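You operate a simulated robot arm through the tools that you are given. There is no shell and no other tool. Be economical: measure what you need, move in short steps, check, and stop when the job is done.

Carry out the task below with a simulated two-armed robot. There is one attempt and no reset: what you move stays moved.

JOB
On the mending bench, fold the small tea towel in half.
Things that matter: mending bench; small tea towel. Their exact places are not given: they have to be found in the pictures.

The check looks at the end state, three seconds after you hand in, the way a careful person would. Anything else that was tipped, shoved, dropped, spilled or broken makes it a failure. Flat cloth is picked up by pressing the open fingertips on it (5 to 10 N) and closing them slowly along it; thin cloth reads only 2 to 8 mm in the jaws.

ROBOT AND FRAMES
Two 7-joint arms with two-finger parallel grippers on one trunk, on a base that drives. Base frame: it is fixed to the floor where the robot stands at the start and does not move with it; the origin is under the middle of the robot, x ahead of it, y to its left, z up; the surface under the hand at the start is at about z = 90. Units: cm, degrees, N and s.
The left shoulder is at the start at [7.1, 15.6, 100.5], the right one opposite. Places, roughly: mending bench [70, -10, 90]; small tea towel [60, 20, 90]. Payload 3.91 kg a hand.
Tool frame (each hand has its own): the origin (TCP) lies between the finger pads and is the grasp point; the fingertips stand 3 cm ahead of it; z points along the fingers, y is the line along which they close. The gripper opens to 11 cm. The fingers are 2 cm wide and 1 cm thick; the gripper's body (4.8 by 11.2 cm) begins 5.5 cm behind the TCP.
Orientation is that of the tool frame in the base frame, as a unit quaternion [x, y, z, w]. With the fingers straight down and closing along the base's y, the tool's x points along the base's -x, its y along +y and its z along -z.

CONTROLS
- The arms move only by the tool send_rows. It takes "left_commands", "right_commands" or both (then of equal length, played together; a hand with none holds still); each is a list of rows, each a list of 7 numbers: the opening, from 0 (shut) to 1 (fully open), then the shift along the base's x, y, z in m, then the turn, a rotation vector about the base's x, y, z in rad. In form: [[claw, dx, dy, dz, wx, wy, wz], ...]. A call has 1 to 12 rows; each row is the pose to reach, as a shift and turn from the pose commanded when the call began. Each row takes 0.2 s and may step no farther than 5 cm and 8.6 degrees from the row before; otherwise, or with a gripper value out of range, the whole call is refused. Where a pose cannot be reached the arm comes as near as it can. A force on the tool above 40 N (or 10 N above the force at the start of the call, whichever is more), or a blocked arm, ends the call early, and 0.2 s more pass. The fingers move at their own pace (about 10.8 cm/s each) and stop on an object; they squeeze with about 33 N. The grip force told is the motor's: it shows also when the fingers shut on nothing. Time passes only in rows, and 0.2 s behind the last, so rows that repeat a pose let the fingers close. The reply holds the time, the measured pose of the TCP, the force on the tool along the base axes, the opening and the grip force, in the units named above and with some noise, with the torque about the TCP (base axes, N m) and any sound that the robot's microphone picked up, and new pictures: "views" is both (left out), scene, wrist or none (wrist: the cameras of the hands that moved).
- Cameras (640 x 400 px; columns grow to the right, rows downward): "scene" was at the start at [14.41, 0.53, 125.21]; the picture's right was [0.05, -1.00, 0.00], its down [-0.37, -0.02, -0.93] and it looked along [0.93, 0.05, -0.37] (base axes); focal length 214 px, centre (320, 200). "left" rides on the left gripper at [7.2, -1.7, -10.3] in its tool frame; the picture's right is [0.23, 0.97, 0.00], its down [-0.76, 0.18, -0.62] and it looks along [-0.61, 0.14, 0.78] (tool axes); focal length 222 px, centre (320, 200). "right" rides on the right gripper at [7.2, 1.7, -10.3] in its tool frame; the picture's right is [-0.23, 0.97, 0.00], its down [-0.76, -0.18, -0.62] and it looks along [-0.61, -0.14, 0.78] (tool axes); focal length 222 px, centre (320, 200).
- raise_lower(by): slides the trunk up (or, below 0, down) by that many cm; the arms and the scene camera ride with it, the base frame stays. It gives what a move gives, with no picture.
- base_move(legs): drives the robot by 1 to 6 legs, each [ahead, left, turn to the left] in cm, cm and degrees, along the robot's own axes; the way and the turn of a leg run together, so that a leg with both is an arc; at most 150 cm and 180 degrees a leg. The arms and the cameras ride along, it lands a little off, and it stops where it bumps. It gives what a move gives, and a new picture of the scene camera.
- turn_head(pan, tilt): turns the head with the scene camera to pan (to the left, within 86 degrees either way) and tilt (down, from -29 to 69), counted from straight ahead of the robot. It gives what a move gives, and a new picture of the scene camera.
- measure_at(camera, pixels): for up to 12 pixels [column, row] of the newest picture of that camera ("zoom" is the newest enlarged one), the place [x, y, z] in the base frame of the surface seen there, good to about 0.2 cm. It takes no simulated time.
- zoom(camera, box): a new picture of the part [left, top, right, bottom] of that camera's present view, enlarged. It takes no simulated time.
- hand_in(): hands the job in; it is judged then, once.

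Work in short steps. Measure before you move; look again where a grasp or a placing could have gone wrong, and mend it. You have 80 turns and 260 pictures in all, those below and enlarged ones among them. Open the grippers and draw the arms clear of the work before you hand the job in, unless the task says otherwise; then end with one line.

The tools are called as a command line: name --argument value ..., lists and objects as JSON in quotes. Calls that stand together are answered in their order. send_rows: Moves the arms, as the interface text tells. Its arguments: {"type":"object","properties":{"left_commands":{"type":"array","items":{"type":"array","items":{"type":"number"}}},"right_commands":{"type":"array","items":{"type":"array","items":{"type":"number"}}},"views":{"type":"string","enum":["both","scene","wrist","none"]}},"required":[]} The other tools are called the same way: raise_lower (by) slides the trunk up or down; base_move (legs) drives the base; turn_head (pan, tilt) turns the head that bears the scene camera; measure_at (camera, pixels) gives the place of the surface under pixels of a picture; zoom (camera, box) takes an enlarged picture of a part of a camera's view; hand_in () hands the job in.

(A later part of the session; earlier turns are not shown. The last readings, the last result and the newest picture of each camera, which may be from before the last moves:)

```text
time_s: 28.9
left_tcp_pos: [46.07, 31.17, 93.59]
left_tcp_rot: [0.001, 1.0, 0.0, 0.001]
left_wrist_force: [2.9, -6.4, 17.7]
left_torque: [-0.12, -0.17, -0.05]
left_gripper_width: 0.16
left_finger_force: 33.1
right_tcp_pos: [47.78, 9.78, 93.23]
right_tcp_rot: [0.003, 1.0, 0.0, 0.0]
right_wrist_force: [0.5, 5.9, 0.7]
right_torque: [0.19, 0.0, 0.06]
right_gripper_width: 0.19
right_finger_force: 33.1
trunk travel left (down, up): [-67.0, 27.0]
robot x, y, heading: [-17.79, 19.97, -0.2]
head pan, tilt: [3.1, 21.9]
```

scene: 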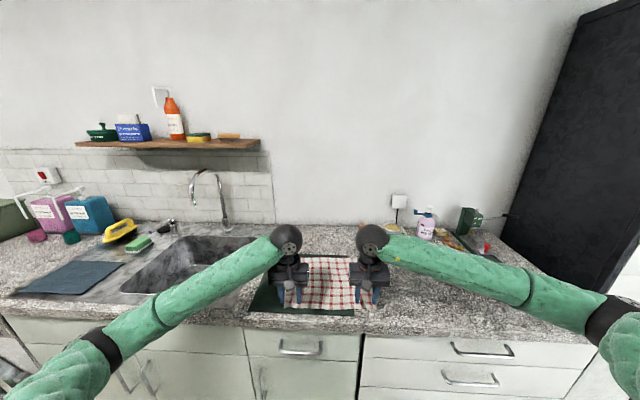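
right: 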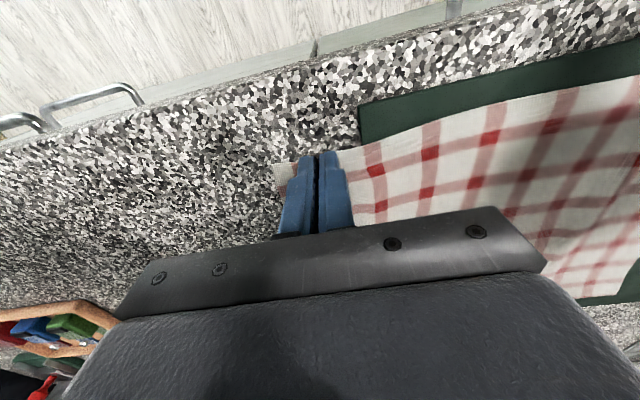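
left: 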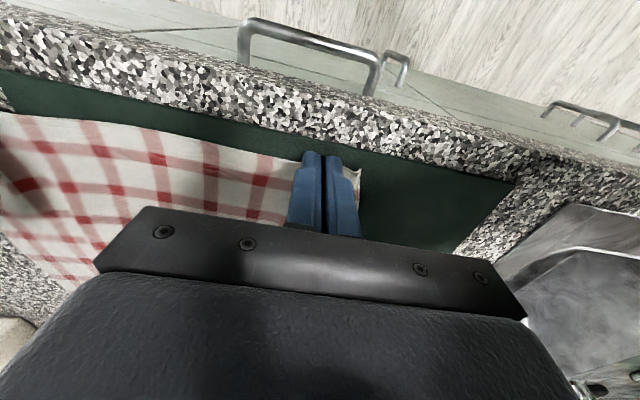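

Both hold again (1.6 and 1.9 mm), now at the hem. I lift, easing the hands 3 mm inward to relax the sideways tension.

send_rows --left_commands '[[0, 0, -0.002, 0.01, 0, 0, 0], [0, 0.005, -0.003, 0.025, 0, 0, 0], [0, 0.01, -0.003, 0.04, 0, 0, 0], [0, 0.018, -0.003, 0.055, 0, 0, 0]]' --right_commands '[[0, 0, 0.002, 0.01, 0, 0, 0], [0, 0.005, 0.003, 0.025, 0, 0, 0], [0, 0.01, 0.003, 0.04, 0, 0, 0], [0, 0.018, 0.003, 0.055, 0, 0, 0]]'

zoom --camera "scene" --box '[230, 200, 406, 310]'

```text
time_s: 29.9
left_tcp_pos: [47.98, 30.87, 98.9]
left_tcp_rot: [0.0, 1.0, 0.0, 0.0]
left_wrist_force: [0.1, -1.2, -1.0]
left_torque: [0.01, -0.02, 0.03]
left_gripper_width: 0.15
left_finger_force: 32.5
right_tcp_pos: [49.7, 10.16, 98.65]
right_tcp_rot: [0.003, 1.0, -0.001, 0.0]
right_wrist_force: [0.2, 0.6, -0.2]
right_torque: [0.05, -0.03, 0.04]
right_gripper_width: 0.2
right_finger_force: 33.3
trunk travel left (down, up): [-67.0, 27.0]
robot x, y, heading: [-17.58, 20.14, -0.2]
head pan, tilt: [3.1, 21.9]
```

scene: 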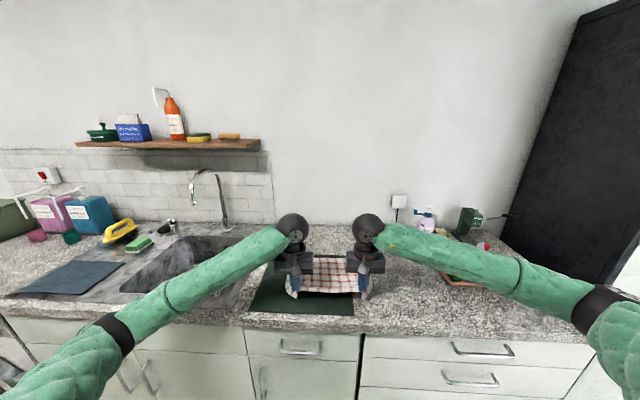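
right: 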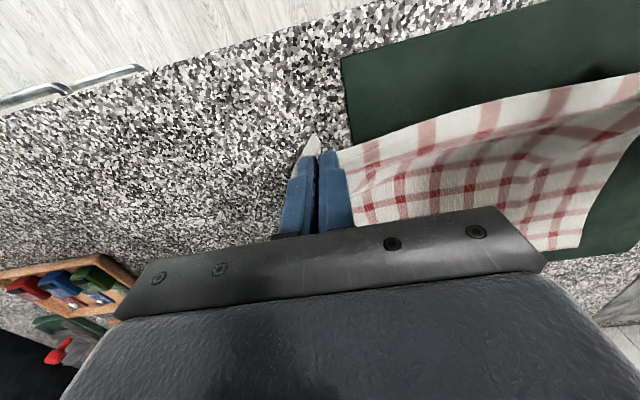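
left: 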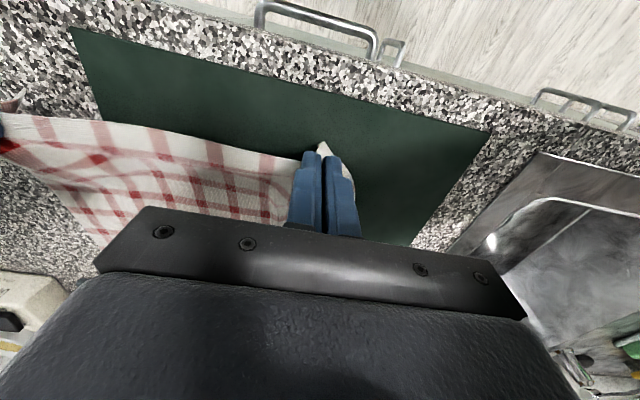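

```text
3.64 times, centred on (318, 255) of scene
```

zoom: 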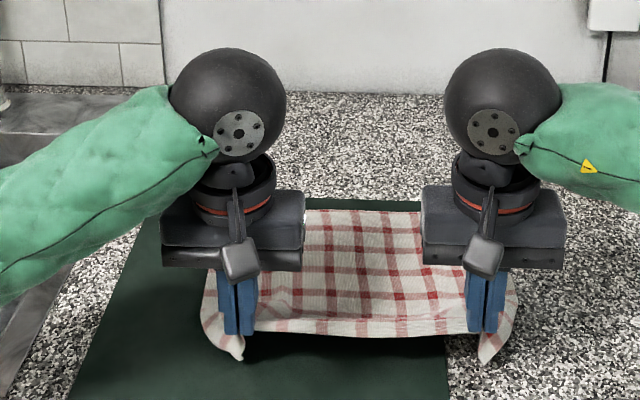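

The cloth hangs nicely from both hands. I carry it along an arc about the middle line (x≈60) to just past vertical.

send_rows --left_commands '[[0, 0.013, 0, 0.018, 0, 0, 0], [0, 0.026, 0, 0.034, 0, 0, 0], [0, 0.044, 0, 0.047, 0, 0, 0], [0, 0.062, 0, 0.058, 0, 0, 0], [0, 0.082, 0.003, 0.065, 0, 0, 0], [0, 0.103, 0.005, 0.07, 0, 0, 0], [0, 0.125, 0.007, 0.07, 0, 0, 0], [0, 0.146, 0.007, 0.066, 0, 0, 0]]' --right_commands '[[0, 0.013, 0, 0.018, 0, 0, 0], [0, 0.026, 0, 0.034, 0, 0, 0], [0, 0.044, 0, 0.047, 0, 0, 0], [0, 0.062, 0, 0.058, 0, 0, 0], [0, 0.082, -0.001, 0.065, 0, 0, 0], [0, 0.103, -0.003, 0.07, 0, 0, 0], [0, 0.125, -0.004, 0.07, 0, 0, 0], [0, 0.146, -0.004, 0.066, 0, 0, 0]]'

zoom --camera "scene" --box '[230, 200, 406, 310]'

```text
time_s: 31.7
left_tcp_pos: [62.79, 31.53, 105.4]
left_tcp_rot: [0.001, 1.0, 0.0, 0.0]
left_wrist_force: [0.8, -12.9, -0.9]
left_torque: [-0.41, -0.03, -0.08]
left_gripper_width: 0.14
left_finger_force: 33.1
right_tcp_pos: [64.4, 9.84, 105.23]
right_tcp_rot: [0.002, 1.0, -0.001, -0.001]
right_wrist_force: [0.6, 12.8, -1.0]
right_torque: [0.36, 0.02, 0.07]
right_gripper_width: 0.18
right_finger_force: 33.0
trunk travel left (down, up): [-67.0, 27.0]
robot x, y, heading: [-17.45, 20.33, -0.0]
head pan, tilt: [3.1, 21.9]
```

scene: 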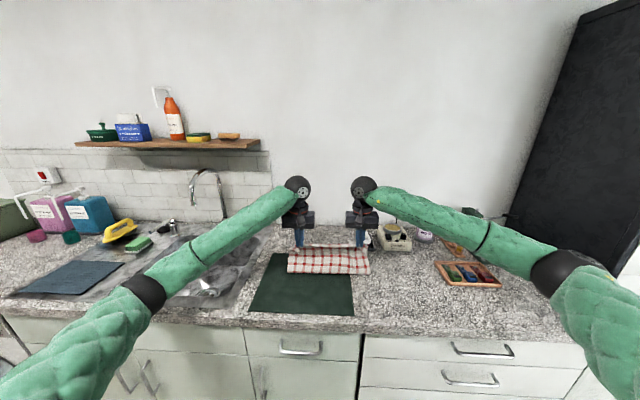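
right: 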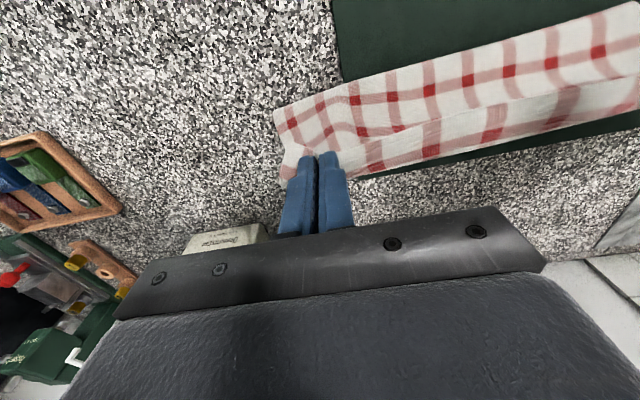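
left: 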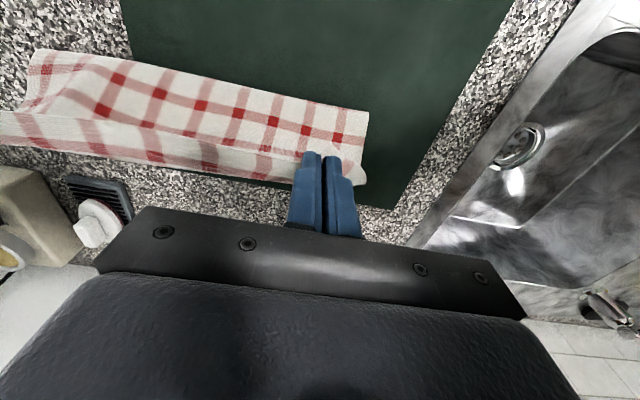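

```text
3.64 times, centred on (318, 255) of scene
```

zoom: 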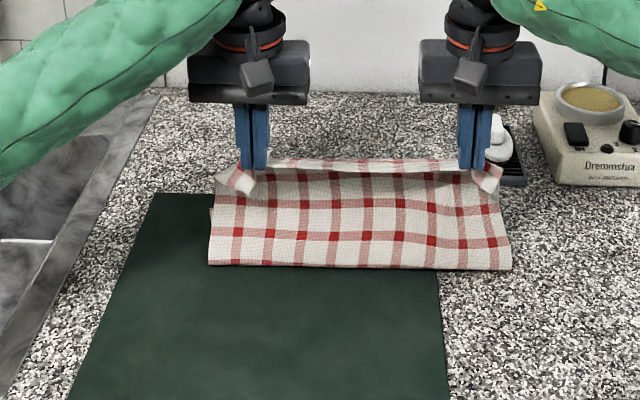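

It looks tidy, but the sideways pull is 13 N, so I bring the hands 3 mm closer each on the next move. First I measure the fold line (zoom row 265) and the visible sides.

measure_at --camera "zoom" --pixels '[[215, 262], [360, 264], [508, 267], [222, 200], [500, 200], [360, 180], [240, 185], [488, 180]]'

measure_at --camera "left" --pixels '[[362, 184], [240, 174], [130, 158], [367, 112], [30, 146]]'

measure_at --camera "right" --pixels '[[276, 108], [345, 178], [440, 160], [600, 118], [285, 180]]'

```text
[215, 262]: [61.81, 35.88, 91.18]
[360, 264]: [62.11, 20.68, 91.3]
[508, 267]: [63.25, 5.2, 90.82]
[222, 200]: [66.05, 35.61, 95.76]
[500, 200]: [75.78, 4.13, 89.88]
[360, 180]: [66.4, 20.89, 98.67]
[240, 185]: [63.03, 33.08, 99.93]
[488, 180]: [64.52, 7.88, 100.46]
```

```text
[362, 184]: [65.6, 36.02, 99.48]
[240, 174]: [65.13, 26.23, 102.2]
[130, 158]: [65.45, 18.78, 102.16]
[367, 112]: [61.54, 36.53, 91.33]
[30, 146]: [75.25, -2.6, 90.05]
```

```text
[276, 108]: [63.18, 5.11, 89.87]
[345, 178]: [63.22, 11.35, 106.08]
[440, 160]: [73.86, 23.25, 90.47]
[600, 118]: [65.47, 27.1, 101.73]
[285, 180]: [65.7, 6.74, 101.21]
```

The fold line sits at x≈62 with some slack, slightly beyond the middle. I lower first so the slack falls toward the robot, then go out to the far edge, with less sideways pull.

send_rows --left_commands '[[0, 0.002, -0.002, -0.015, 0, 0, 0], [0, 0.006, -0.003, -0.03, 0, 0, 0], [0, 0.015, -0.004, -0.042, 0, 0, 0], [0, 0.03, -0.004, -0.053, 0, 0, 0], [0, 0.045, -0.004, -0.063, 0, 0, 0], [0, 0.06, -0.004, -0.072, 0, 0, 0], [0, 0.075, -0.004, -0.08, 0, 0, 0], [0, 0.088, -0.004, -0.085, 0, 0, 0]]' --right_commands '[[0, 0.002, 0.002, -0.015, 0, 0, 0], [0, 0.006, 0.003, -0.03, 0, 0, 0], [0, 0.015, 0.004, -0.042, 0, 0, 0], [0, 0.03, 0.004, -0.053, 0, 0, 0], [0, 0.045, 0.004, -0.063, 0, 0, 0], [0, 0.06, 0.004, -0.072, 0, 0, 0], [0, 0.075, 0.004, -0.08, 0, 0, 0], [0, 0.088, 0.004, -0.085, 0, 0, 0]]'

zoom --camera "scene" --box '[230, 200, 406, 310]'

```text
time_s: 33.5
left_tcp_pos: [71.35, 31.18, 97.06]
left_tcp_rot: [-0.001, 1.0, 0.0, 0.0]
left_wrist_force: [-0.1, -2.2, 0.7]
left_torque: [-0.05, 0.0, -0.01]
left_gripper_width: 0.13
left_finger_force: 32.7
right_tcp_pos: [73.11, 10.05, 96.69]
right_tcp_rot: [0.003, 1.0, -0.001, 0.0]
right_wrist_force: [0.0, 2.4, -0.3]
right_torque: [0.08, 0.02, 0.01]
right_gripper_width: 0.23
right_finger_force: 32.9
trunk travel left (down, up): [-67.0, 27.0]
robot x, y, heading: [-17.85, 19.93, -0.1]
head pan, tilt: [3.1, 21.9]
```

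scene: 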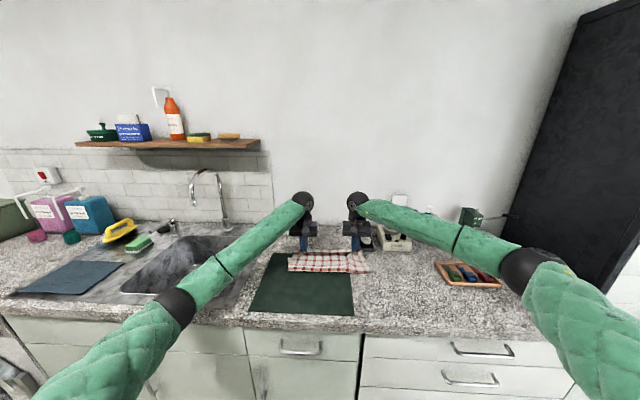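
right: 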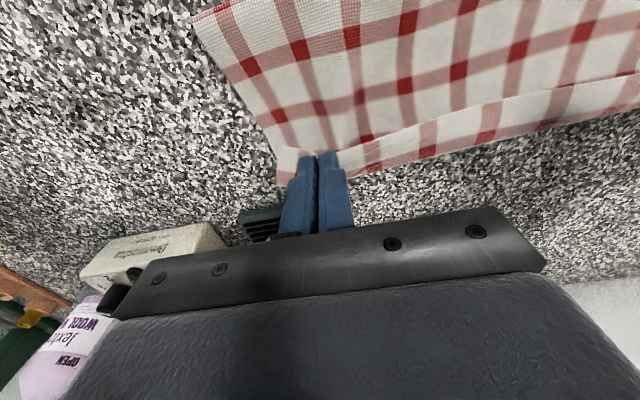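
left: 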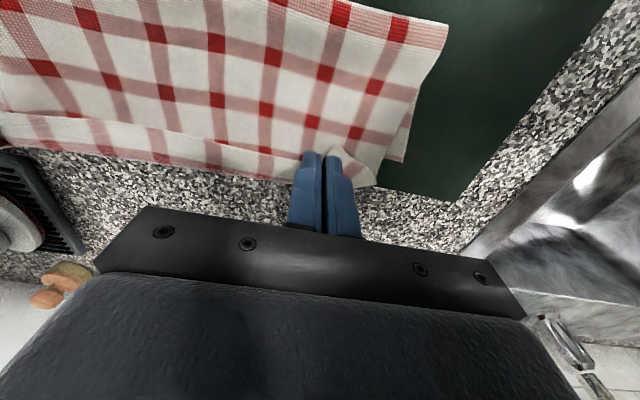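

```text
3.64 times, centred on (318, 255) of scene
```

zoom: 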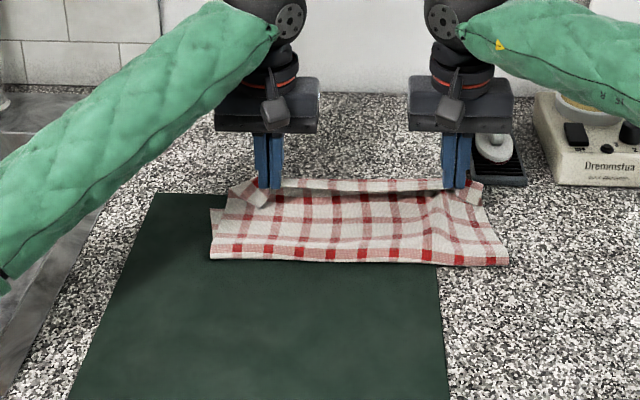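

The flap is nearly down. I measure the fold line, the hem and the lower layer before releasing.

measure_at --camera "zoom" --pixels '[[213, 257], [360, 261], [505, 263], [330, 188], [213, 215], [250, 193]]'

measure_at --camera "left" --pixels '[[372, 185], [398, 160], [240, 175], [120, 157], [445, 28], [70, 142], [300, 182]]'

measure_at --camera "right" --pixels '[[283, 178], [370, 168], [480, 140], [600, 110], [196, 18]]'

zoom --camera "left" --box '[240, 60, 480, 210]'

```text
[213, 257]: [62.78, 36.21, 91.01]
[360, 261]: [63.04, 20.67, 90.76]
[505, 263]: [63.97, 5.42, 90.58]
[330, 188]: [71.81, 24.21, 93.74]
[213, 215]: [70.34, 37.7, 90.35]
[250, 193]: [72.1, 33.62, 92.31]
```

```text
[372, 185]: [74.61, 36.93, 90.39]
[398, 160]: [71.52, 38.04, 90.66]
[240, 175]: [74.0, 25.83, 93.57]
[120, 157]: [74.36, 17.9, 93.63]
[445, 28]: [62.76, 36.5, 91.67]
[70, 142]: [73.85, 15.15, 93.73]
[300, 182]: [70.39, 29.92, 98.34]
```

```text
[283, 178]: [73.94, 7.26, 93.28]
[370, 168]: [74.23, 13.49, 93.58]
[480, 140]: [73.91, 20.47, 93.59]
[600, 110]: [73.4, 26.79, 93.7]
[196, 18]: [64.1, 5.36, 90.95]
```

```text
2.67 times, centred on (360, 135) of left
```

zoom: 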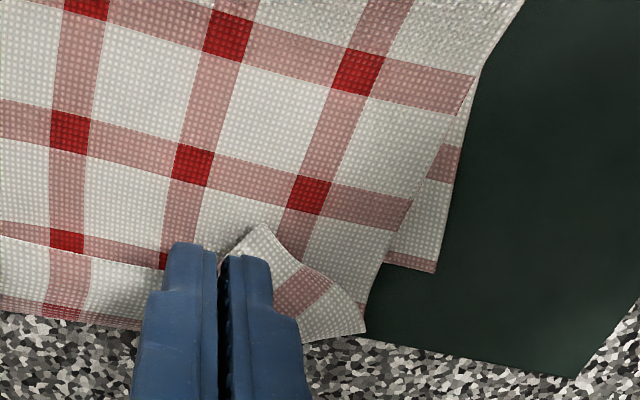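

The fold line is at x≈63, with the upper layer overshooting and the far edge still at 71.5-72. The fold has to roll back to x≈59.5, so I bring the hem back low toward the robot to unroll the loop.

send_rows --left_commands '[[0, -0.02, 0, 0.005, 0, 0, 0], [0, -0.04, 0, 0.01, 0, 0, 0], [0, -0.06, 0, 0.012, 0, 0, 0], [0, -0.08, 0, 0.01, 0, 0, 0], [0, -0.1, 0, 0.005, 0, 0, 0], [0, -0.115, 0, 0, 0, 0, 0], [0, -0.125, 0, -0.005, 0, 0, 0], [0, -0.125, 0, -0.005, 0, 0, 0]]' --right_commands '[[0, -0.02, 0, 0.005, 0, 0, 0], [0, -0.04, 0, 0.01, 0, 0, 0], [0, -0.06, 0, 0.012, 0, 0, 0], [0, -0.08, 0, 0.01, 0, 0, 0], [0, -0.1, 0, 0.005, 0, 0, 0], [0, -0.115, 0, 0, 0, 0, 0], [0, -0.125, 0, -0.005, 0, 0, 0], [0, -0.125, 0, -0.005, 0, 0, 0]]'

zoom --camera "scene" --box '[230, 200, 406, 310]'

```text
time_s: 35.3
left_tcp_pos: [58.92, 31.24, 96.5]
left_tcp_rot: [0.0, 1.0, 0.0, 0.0]
left_wrist_force: [0.0, -3.0, 0.0]
left_torque: [-0.09, -0.01, -0.03]
left_gripper_width: 0.16
left_finger_force: 33.3
right_tcp_pos: [60.49, 10.09, 96.16]
right_tcp_rot: [0.002, 1.0, -0.002, 0.0]
right_wrist_force: [-0.6, 3.2, 0.3]
right_torque: [0.1, -0.02, 0.03]
right_gripper_width: 0.19
right_finger_force: 32.8
trunk travel left (down, up): [-67.0, 27.0]
robot x, y, heading: [-17.5, 20.31, 0.2]
head pan, tilt: [3.1, 21.9]
```

scene: 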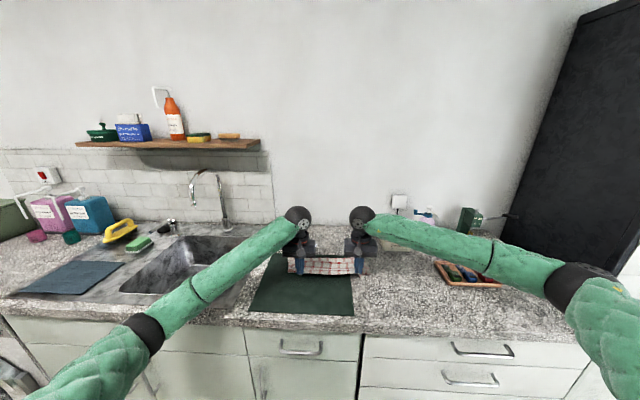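
right: 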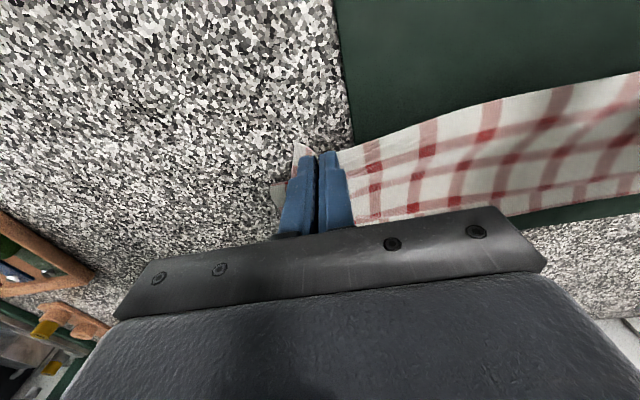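
left: 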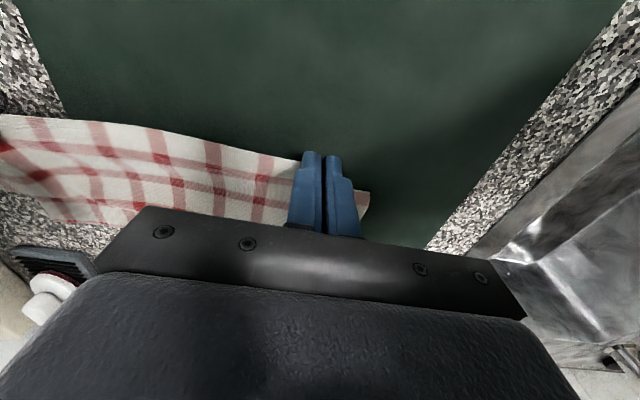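

```text
3.64 times, centred on (318, 255) of scene
```

zoom: 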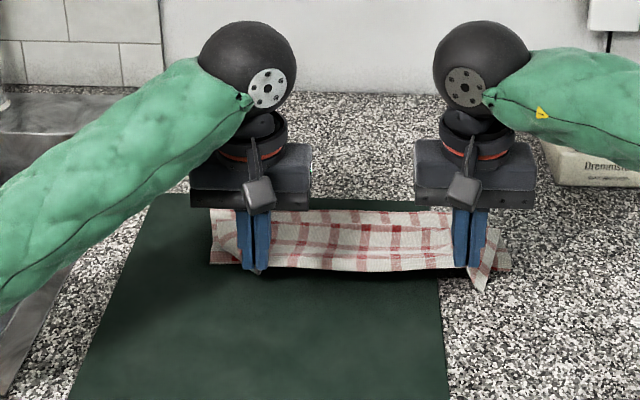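

The hem has come back but the crease stays at about 62. I go on toward x≈49.5 to pull the crease out completely, then refold along a lower arc.

send_rows --left_commands '[[0, -0.02, 0, 0, 0, 0, 0], [0, -0.04, 0, 0, 0, 0, 0], [0, -0.06, 0, -0.003, 0, 0, 0], [0, -0.075, 0, -0.006, 0, 0, 0], [0, -0.09, 0, -0.01, 0, 0, 0], [0, -0.1, 0, -0.015, 0, 0, 0], [0, -0.105, 0, -0.018, 0, 0, 0], [0, -0.105, 0, -0.018, 0, 0, 0]]' --right_commands '[[0, -0.02, 0, 0, 0, 0, 0], [0, -0.04, 0, 0, 0, 0, 0], [0, -0.06, 0, -0.003, 0, 0, 0], [0, -0.075, 0, -0.006, 0, 0, 0], [0, -0.09, 0, -0.01, 0, 0, 0], [0, -0.1, 0, -0.015, 0, 0, 0], [0, -0.105, 0, -0.018, 0, 0, 0], [0, -0.105, 0, -0.018, 0, 0, 0]]'

zoom --camera "scene" --box '[230, 200, 406, 310]'

```text
time_s: 37.1
left_tcp_pos: [48.26, 31.27, 94.77]
left_tcp_rot: [0.001, 1.0, 0.0, 0.0]
left_wrist_force: [0.5, -2.0, 0.2]
left_torque: [-0.04, -0.02, 0.0]
left_gripper_width: 0.16
left_finger_force: 33.1
right_tcp_pos: [49.96, 10.25, 94.46]
right_tcp_rot: [0.003, 1.0, -0.001, 0.0]
right_wrist_force: [-0.2, 3.3, -0.3]
right_torque: [0.08, 0.0, 0.01]
right_gripper_width: 0.19
right_finger_force: 32.7
trunk travel left (down, up): [-67.0, 27.0]
robot x, y, heading: [-17.37, 19.87, -0.4]
head pan, tilt: [3.1, 21.9]
```

scene: 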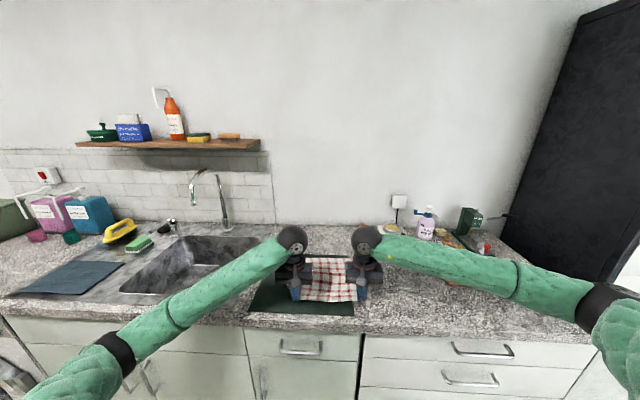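
right: 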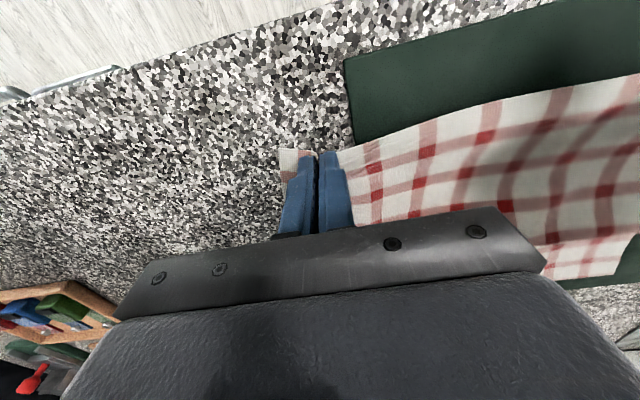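
left: 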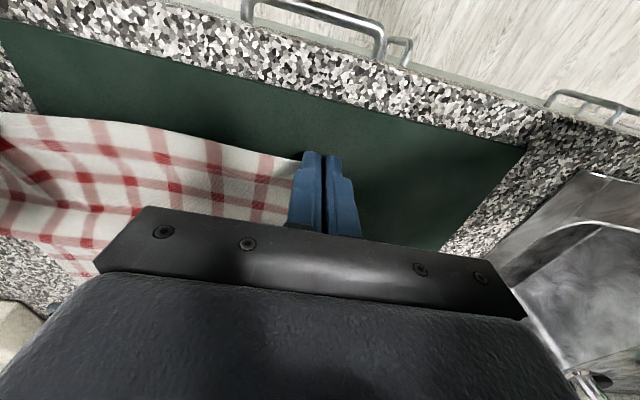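

```text
3.64 times, centred on (318, 255) of scene
```

zoom: 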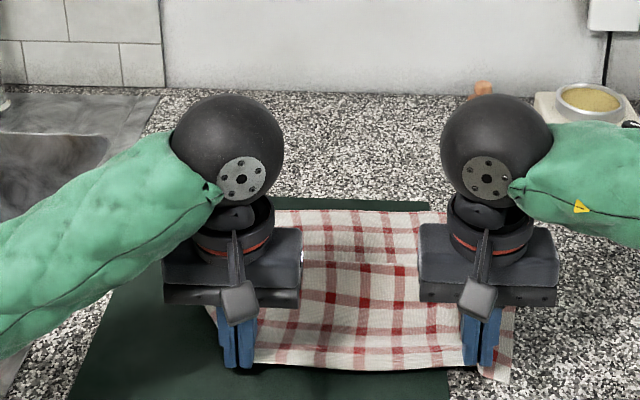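

The towel is flat again. I first pull back 1.5 cm to take out the hump, then refold along a tighter arc (tip height up to about 9 cm), stopping just past vertical.

send_rows --left_commands '[[0, -0.008, 0, 0, 0, 0, 0], [0, -0.015, 0, 0, 0, 0, 0], [0, -0.015, 0, 0, 0, 0, 0], [0, -0.009, 0, 0.015, 0, 0, 0], [0, -0.002, 0, 0.03, 0, 0, 0], [0, 0.016, 0, 0.052, 0, 0, 0], [0, 0.032, 0, 0.062, 0, 0, 0], [0, 0.05, 0, 0.069, 0, 0, 0], [0, 0.071, 0, 0.075, 0, 0, 0], [0, 0.09, 0, 0.077, 0, 0, 0], [0, 0.106, 0, 0.076, 0, 0, 0], [0, 0.121, 0, 0.074, 0, 0, 0]]' --right_commands '[[0, -0.008, 0, 0, 0, 0, 0], [0, -0.015, 0, 0, 0, 0, 0], [0, -0.015, 0, 0, 0, 0, 0], [0, -0.009, 0, 0.015, 0, 0, 0], [0, -0.002, 0, 0.03, 0, 0, 0], [0, 0.016, 0, 0.052, 0, 0, 0], [0, 0.032, 0, 0.062, 0, 0, 0], [0, 0.05, 0, 0.069, 0, 0, 0], [0, 0.071, 0, 0.075, 0, 0, 0], [0, 0.09, 0, 0.077, 0, 0, 0], [0, 0.106, 0, 0.076, 0, 0, 0], [0, 0.121, 0, 0.074, 0, 0, 0]]'

zoom --camera "scene" --box '[230, 200, 406, 310]'

```text
time_s: 39.7
left_tcp_pos: [60.6, 31.24, 101.9]
left_tcp_rot: [0.001, 1.0, 0.0, 0.0]
left_wrist_force: [0.6, -3.8, 0.5]
left_torque: [-0.08, -0.04, 0.0]
left_gripper_width: 0.13
left_finger_force: 32.9
right_tcp_pos: [62.24, 10.1, 101.8]
right_tcp_rot: [0.002, 1.0, -0.001, 0.0]
right_wrist_force: [-0.4, 3.5, -0.5]
right_torque: [0.12, 0.05, 0.01]
right_gripper_width: 0.18
right_finger_force: 33.0
trunk travel left (down, up): [-67.0, 27.0]
robot x, y, heading: [-17.47, 19.86, -0.2]
head pan, tilt: [3.1, 21.9]
```

scene: 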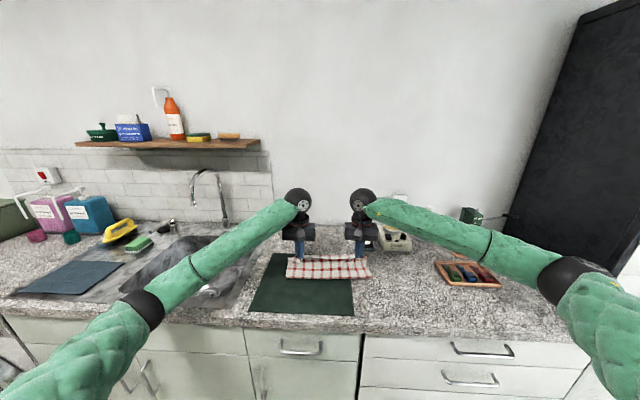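
right: 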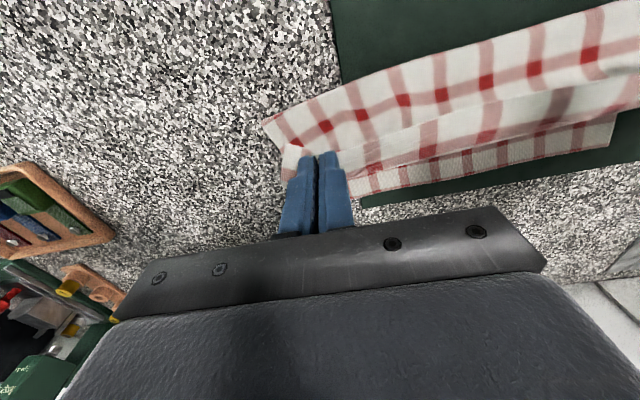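
left: 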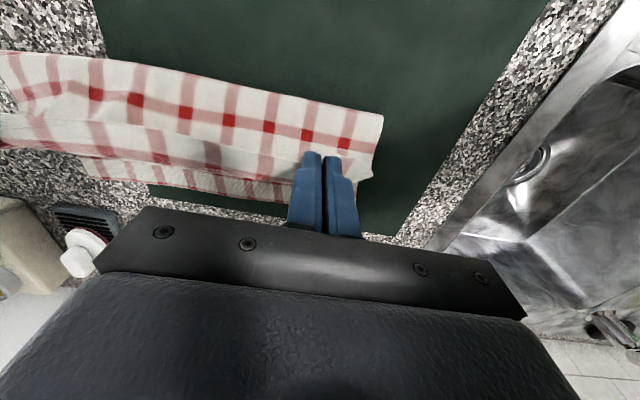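

```text
3.64 times, centred on (318, 255) of scene
```

zoom: 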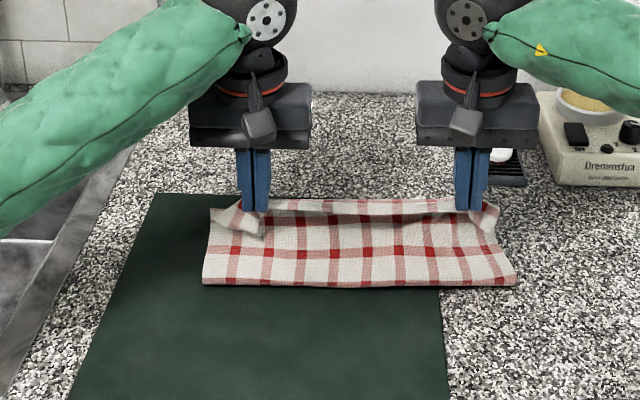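

Better: now I measure the fold line (zoom row 283) and the lower layer's far edge seen in the wrist views.

measure_at --camera "zoom" --pixels '[[207, 280], [360, 283], [510, 281]]'

measure_at --camera "left" --pixels '[[245, 193], [150, 180], [380, 118], [240, 176]]'

measure_at --camera "right" --pixels '[[360, 192], [480, 170], [600, 146], [265, 125]]'

```text
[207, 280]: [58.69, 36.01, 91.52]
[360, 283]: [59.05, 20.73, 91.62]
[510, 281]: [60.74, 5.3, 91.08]
```

```text
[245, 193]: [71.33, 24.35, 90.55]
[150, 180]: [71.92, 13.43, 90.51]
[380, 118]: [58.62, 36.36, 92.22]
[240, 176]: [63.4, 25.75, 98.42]
```

```text
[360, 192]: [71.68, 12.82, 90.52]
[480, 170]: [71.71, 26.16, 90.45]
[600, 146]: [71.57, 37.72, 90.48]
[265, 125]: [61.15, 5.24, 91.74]
```

The fold is at x≈59-60.7 and the far edge at 71.7, which is almost exactly half. I lay the flap forward and down.

send_rows --left_commands '[[0, 0.014, 0, -0.009, 0, 0, 0], [0, 0.034, 0, -0.019, 0, 0, 0], [0, 0.054, 0, -0.031, 0, 0, 0], [0, 0.074, 0, -0.046, 0, 0, 0], [0, 0.086, 0, -0.058, 0, 0, 0], [0, 0.092, 0, -0.066, 0, 0, 0], [0, 0.092, 0, -0.066, 0, 0, 0]]' --right_commands '[[0, 0.014, 0, -0.009, 0, 0, 0], [0, 0.034, 0, -0.019, 0, 0, 0], [0, 0.054, 0, -0.031, 0, 0, 0], [0, 0.074, 0, -0.046, 0, 0, 0], [0, 0.086, 0, -0.058, 0, 0, 0], [0, 0.092, 0, -0.066, 0, 0, 0], [0, 0.092, 0, -0.066, 0, 0, 0]]'

zoom --camera "scene" --box '[230, 200, 406, 310]'

```text
time_s: 41.3
left_tcp_pos: [69.64, 31.12, 95.55]
left_tcp_rot: [0.001, 1.0, 0.0, 0.0]
left_wrist_force: [0.2, -2.4, -0.5]
left_torque: [-0.05, 0.01, 0.02]
left_gripper_width: 0.14
left_finger_force: 33.6
right_tcp_pos: [71.35, 10.14, 95.07]
right_tcp_rot: [0.003, 1.0, 0.0, 0.0]
right_wrist_force: [-0.2, 2.4, -0.1]
right_torque: [0.09, 0.02, 0.02]
right_gripper_width: 0.18
right_finger_force: 33.0
trunk travel left (down, up): [-67.0, 27.0]
robot x, y, heading: [-17.66, 20.17, 0.1]
head pan, tilt: [3.1, 21.9]
```

scene: 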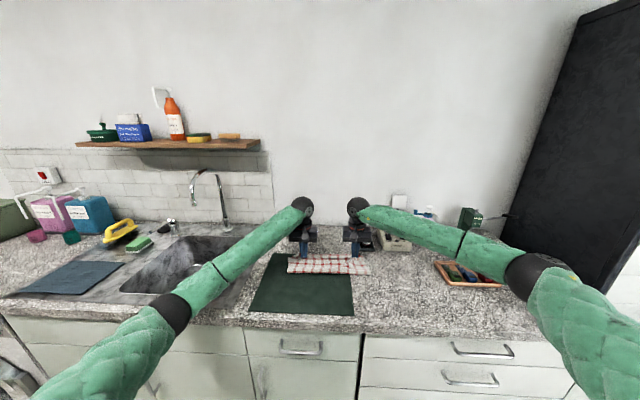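
right: 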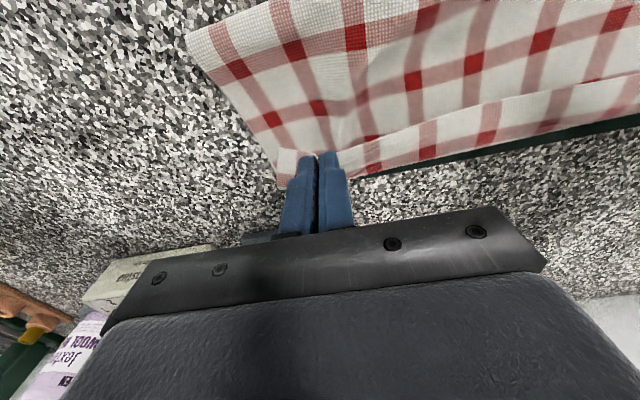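
left: 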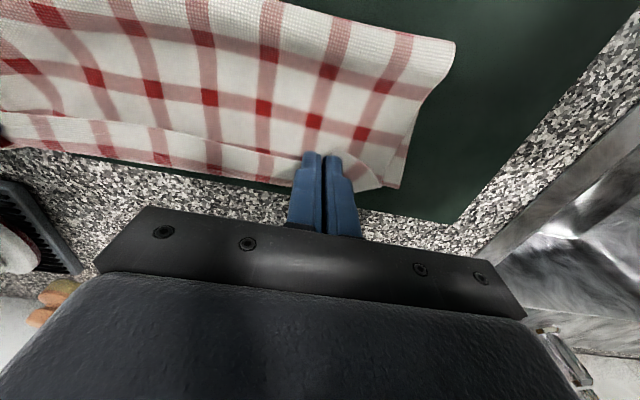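

```text
3.64 times, centred on (318, 255) of scene
```

zoom: 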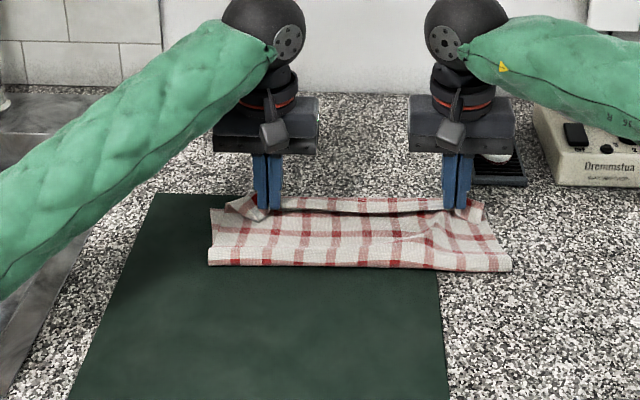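

measure_at --camera "zoom" --pixels '[[212, 262], [360, 264], [508, 268], [360, 208]]'

measure_at --camera "left" --pixels '[[398, 184], [378, 184], [240, 175], [120, 155], [453, 44], [180, 132]]'

measure_at --camera "right" --pixels '[[280, 180], [370, 170], [480, 143], [188, 35]]'

```text
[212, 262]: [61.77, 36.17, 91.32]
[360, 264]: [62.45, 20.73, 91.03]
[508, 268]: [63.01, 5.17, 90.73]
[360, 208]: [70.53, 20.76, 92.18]
```

```text
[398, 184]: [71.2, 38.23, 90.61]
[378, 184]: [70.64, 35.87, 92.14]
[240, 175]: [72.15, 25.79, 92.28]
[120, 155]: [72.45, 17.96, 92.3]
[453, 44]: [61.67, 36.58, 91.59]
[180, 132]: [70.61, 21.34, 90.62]
```

```text
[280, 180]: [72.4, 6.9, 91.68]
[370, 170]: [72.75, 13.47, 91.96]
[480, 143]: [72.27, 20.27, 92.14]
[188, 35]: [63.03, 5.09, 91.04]
```

The fold slid to x≈62 because I carried the hem about 3 cm too far. I unfold again along the known path and will stop earlier next time, with the hem ending at TCP x≈66.5.

send_rows --left_commands '[[0, -0.02, 0, 0.02, 0, 0, 0], [0, -0.045, 0, 0.03, 0, 0, 0], [0, -0.075, 0, 0.03, 0, 0, 0], [0, -0.105, 0, 0.025, 0, 0, 0], [0, -0.135, 0, 0.015, 0, 0, 0], [0, -0.165, 0, 0.01, 0, 0, 0], [0, -0.19, 0, 0.0, 0, 0, 0], [0, -0.21, 0, -0.008, 0, 0, 0], [0, -0.222, 0, -0.009, 0, 0, 0], [0, -0.228, 0, -0.009, 0, 0, 0], [0, -0.231, 0, -0.009, 0, 0, 0], [0, -0.231, 0, -0.009, 0, 0, 0]]' --right_commands '[[0, -0.02, 0, 0.02, 0, 0, 0], [0, -0.045, 0, 0.03, 0, 0, 0], [0, -0.075, 0, 0.03, 0, 0, 0], [0, -0.105, 0, 0.025, 0, 0, 0], [0, -0.135, 0, 0.015, 0, 0, 0], [0, -0.165, 0, 0.01, 0, 0, 0], [0, -0.19, 0, 0.0, 0, 0, 0], [0, -0.21, 0, -0.008, 0, 0, 0], [0, -0.222, 0, -0.009, 0, 0, 0], [0, -0.228, 0, -0.009, 0, 0, 0], [0, -0.231, 0, -0.009, 0, 0, 0], [0, -0.231, 0, -0.009, 0, 0, 0]]' --views "scene"

zoom --camera "scene" --box '[230, 200, 406, 310]'

```text
time_s: 43.9
left_tcp_pos: [46.6, 31.12, 94.71]
left_tcp_rot: [-0.001, 1.0, 0.0, 0.0]
left_wrist_force: [0.6, -3.3, -0.7]
left_torque: [-0.09, -0.02, -0.01]
left_gripper_width: 0.16
left_finger_force: 33.3
right_tcp_pos: [48.2, 10.04, 94.29]
right_tcp_rot: [0.002, 1.0, -0.001, 0.001]
right_wrist_force: [-0.5, 2.4, 0.6]
right_torque: [0.09, 0.03, 0.01]
right_gripper_width: 0.2
right_finger_force: 33.2
trunk travel left (down, up): [-67.0, 27.0]
robot x, y, heading: [-17.91, 20.08, -0.1]
head pan, tilt: [3.1, 21.9]
```

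scene: 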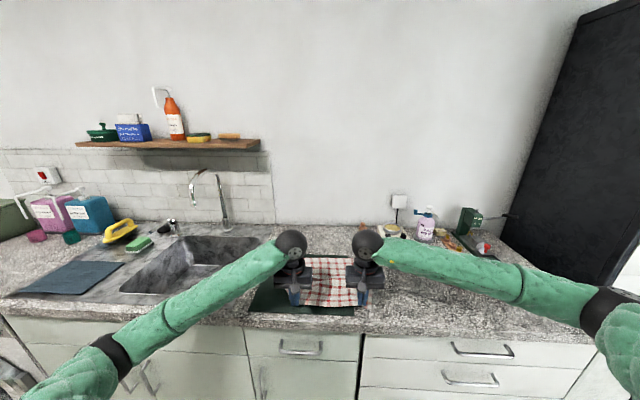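

```text
3.64 times, centred on (318, 255) of scene
```

zoom: 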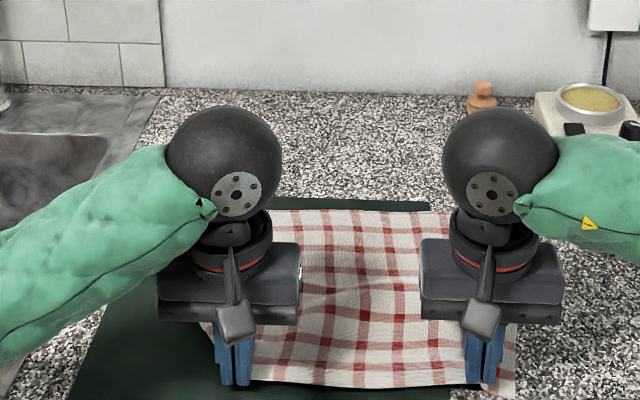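

It is flat again with a mild hump. I repeat the same arc, then come down more steeply so the fold stays at x≈59.

send_rows --left_commands '[[0, 0.006, 0, 0.015, 0, 0, 0], [0, 0.013, 0, 0.03, 0, 0, 0], [0, 0.031, 0, 0.052, 0, 0, 0], [0, 0.047, 0, 0.062, 0, 0, 0], [0, 0.065, 0, 0.069, 0, 0, 0], [0, 0.086, 0, 0.075, 0, 0, 0], [0, 0.105, 0, 0.077, 0, 0, 0], [0, 0.121, 0, 0.076, 0, 0, 0], [0, 0.135, 0, 0.073, 0, 0, 0], [0, 0.145, 0, 0.062, 0, 0, 0], [0, 0.155, 0, 0.05, 0, 0, 0], [0, 0.168, 0, 0.037, 0, 0, 0]]' --right_commands '[[0, 0.006, 0, 0.015, 0, 0, 0], [0, 0.013, 0, 0.03, 0, 0, 0], [0, 0.031, 0, 0.052, 0, 0, 0], [0, 0.047, 0, 0.062, 0, 0, 0], [0, 0.065, 0, 0.069, 0, 0, 0], [0, 0.086, 0, 0.075, 0, 0, 0], [0, 0.105, 0, 0.077, 0, 0, 0], [0, 0.121, 0, 0.076, 0, 0, 0], [0, 0.135, 0, 0.073, 0, 0, 0], [0, 0.145, 0, 0.062, 0, 0, 0], [0, 0.155, 0, 0.05, 0, 0, 0], [0, 0.168, 0, 0.037, 0, 0, 0]]'

zoom --camera "scene" --box '[230, 200, 406, 310]'

```text
time_s: 46.5
left_tcp_pos: [63.4, 31.27, 98.24]
left_tcp_rot: [0.001, 1.0, 0.001, -0.001]
left_wrist_force: [0.1, -3.7, 0.2]
left_torque: [-0.07, 0.01, -0.04]
left_gripper_width: 0.16
left_finger_force: 33.5
right_tcp_pos: [65.21, 10.07, 97.92]
right_tcp_rot: [0.004, 1.0, 0.0, -0.001]
right_wrist_force: [-0.3, 2.8, 0.6]
right_torque: [0.11, 0.0, 0.02]
right_gripper_width: 0.17
right_finger_force: 33.1
trunk travel left (down, up): [-67.0, 27.0]
robot x, y, heading: [-17.74, 20.06, -0.4]
head pan, tilt: [3.1, 21.9]
```

scene: 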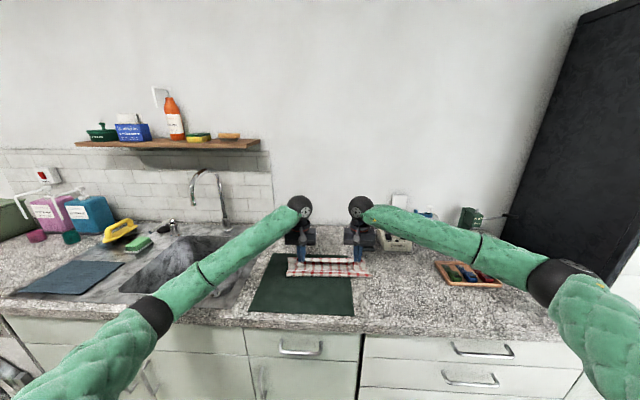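
right: 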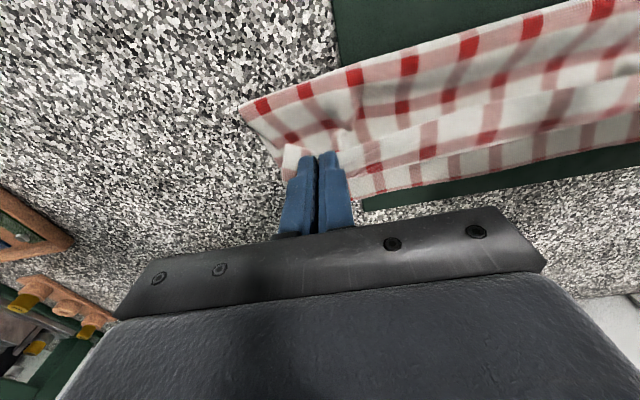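
left: 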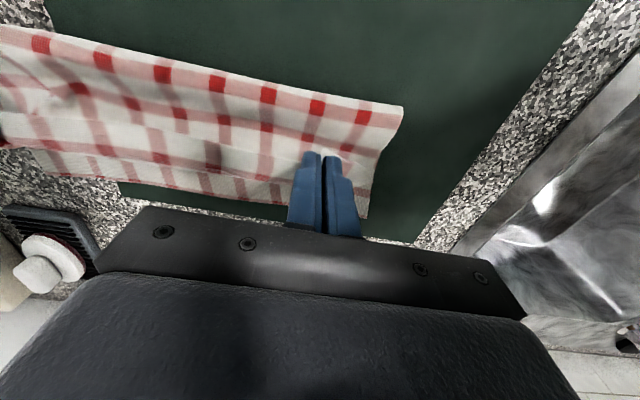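

```text
3.64 times, centred on (318, 255) of scene
```

zoom: 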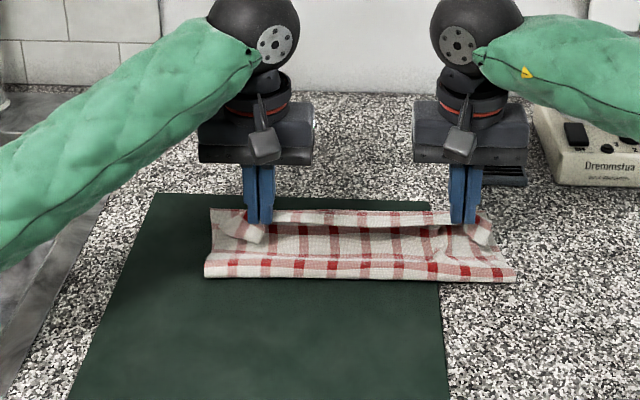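

measure_at --camera "zoom" --pixels '[[208, 275], [360, 277], [512, 279]]'

measure_at --camera "left" --pixels '[[245, 197], [363, 213], [402, 112], [230, 176]]'

measure_at --camera "right" --pixels '[[365, 191], [480, 172], [243, 110], [480, 145]]'

```text
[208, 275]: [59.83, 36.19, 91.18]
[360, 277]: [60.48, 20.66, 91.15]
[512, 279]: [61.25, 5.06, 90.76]
```

```text
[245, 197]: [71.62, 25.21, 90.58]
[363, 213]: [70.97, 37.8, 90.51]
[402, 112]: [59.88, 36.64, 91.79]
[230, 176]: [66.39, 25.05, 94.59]
```

```text
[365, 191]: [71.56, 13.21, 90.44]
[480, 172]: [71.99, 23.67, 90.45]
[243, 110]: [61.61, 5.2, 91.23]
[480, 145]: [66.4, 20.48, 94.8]
```

The fold is at 59.8-61.2. I lower nearly straight down with a small backward shift, so the slack pushes the fold toward the robot.

send_rows --left_commands '[[0, -0.004, 0, -0.01, 0, 0, 0], [0, -0.01, 0, -0.02, 0, 0, 0], [0, -0.012, 0, -0.028, 0, 0, 0], [0, -0.012, 0, -0.028, 0, 0, 0]]' --right_commands '[[0, -0.004, 0, -0.01, 0, 0, 0], [0, -0.01, 0, -0.02, 0, 0, 0], [0, -0.012, 0, -0.028, 0, 0, 0], [0, -0.012, 0, -0.028, 0, 0, 0]]'

zoom --camera "scene" --box '[230, 200, 406, 310]'

measure_at --camera "zoom" --pixels '[[208, 275], [360, 279], [512, 280], [360, 285]]'

```text
time_s: 47.5
left_tcp_pos: [62.3, 31.2, 95.76]
left_tcp_rot: [0.0, 1.0, 0.0, 0.0]
left_wrist_force: [-0.2, -2.1, -0.3]
left_torque: [-0.05, -0.02, -0.02]
left_gripper_width: 0.17
left_finger_force: 33.0
right_tcp_pos: [63.9, 10.16, 95.08]
right_tcp_rot: [0.003, 1.0, -0.001, -0.001]
right_wrist_force: [-0.8, 2.4, 0.2]
right_torque: [0.07, 0.01, 0.03]
right_gripper_width: 0.19
right_finger_force: 32.9
trunk travel left (down, up): [-67.0, 27.0]
robot x, y, heading: [-17.56, 20.19, 0.0]
head pan, tilt: [3.1, 21.9]
```

scene: 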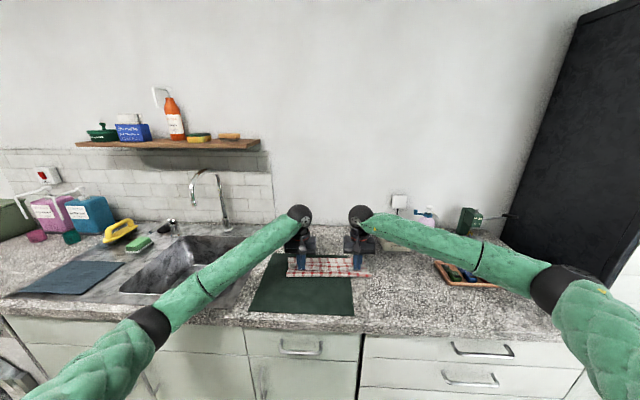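
right: 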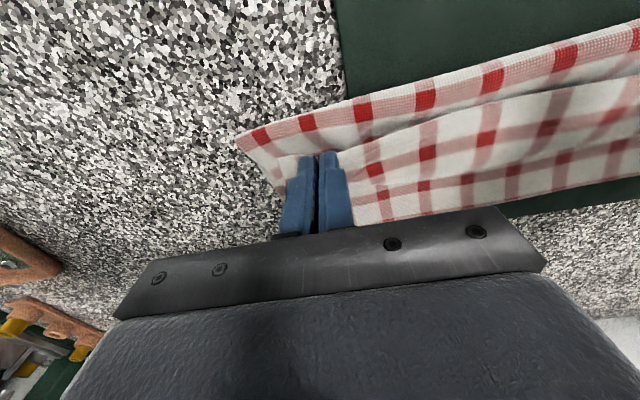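
left: 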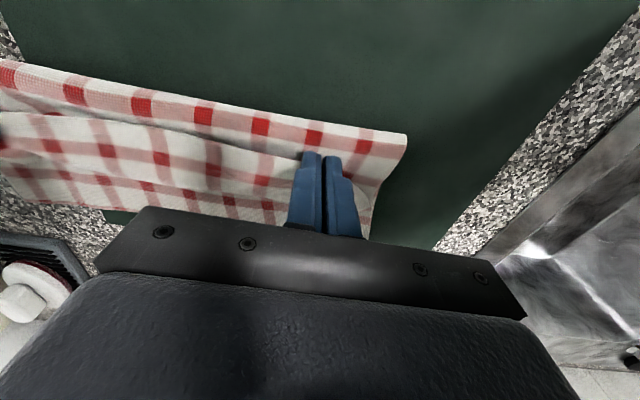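

```text
3.64 times, centred on (318, 255) of scene
```

zoom: 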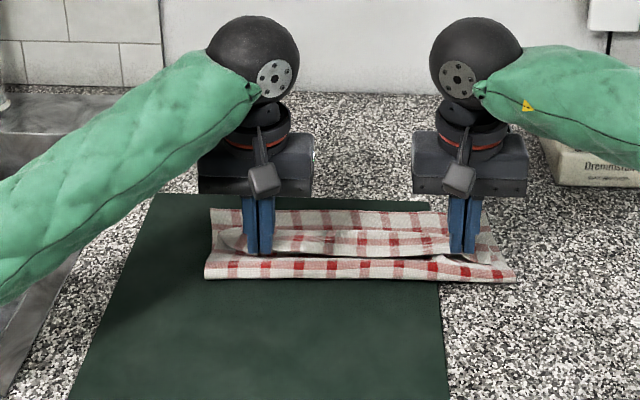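

```text
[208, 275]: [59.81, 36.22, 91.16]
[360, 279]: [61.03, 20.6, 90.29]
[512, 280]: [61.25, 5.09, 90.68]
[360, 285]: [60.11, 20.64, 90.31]
```

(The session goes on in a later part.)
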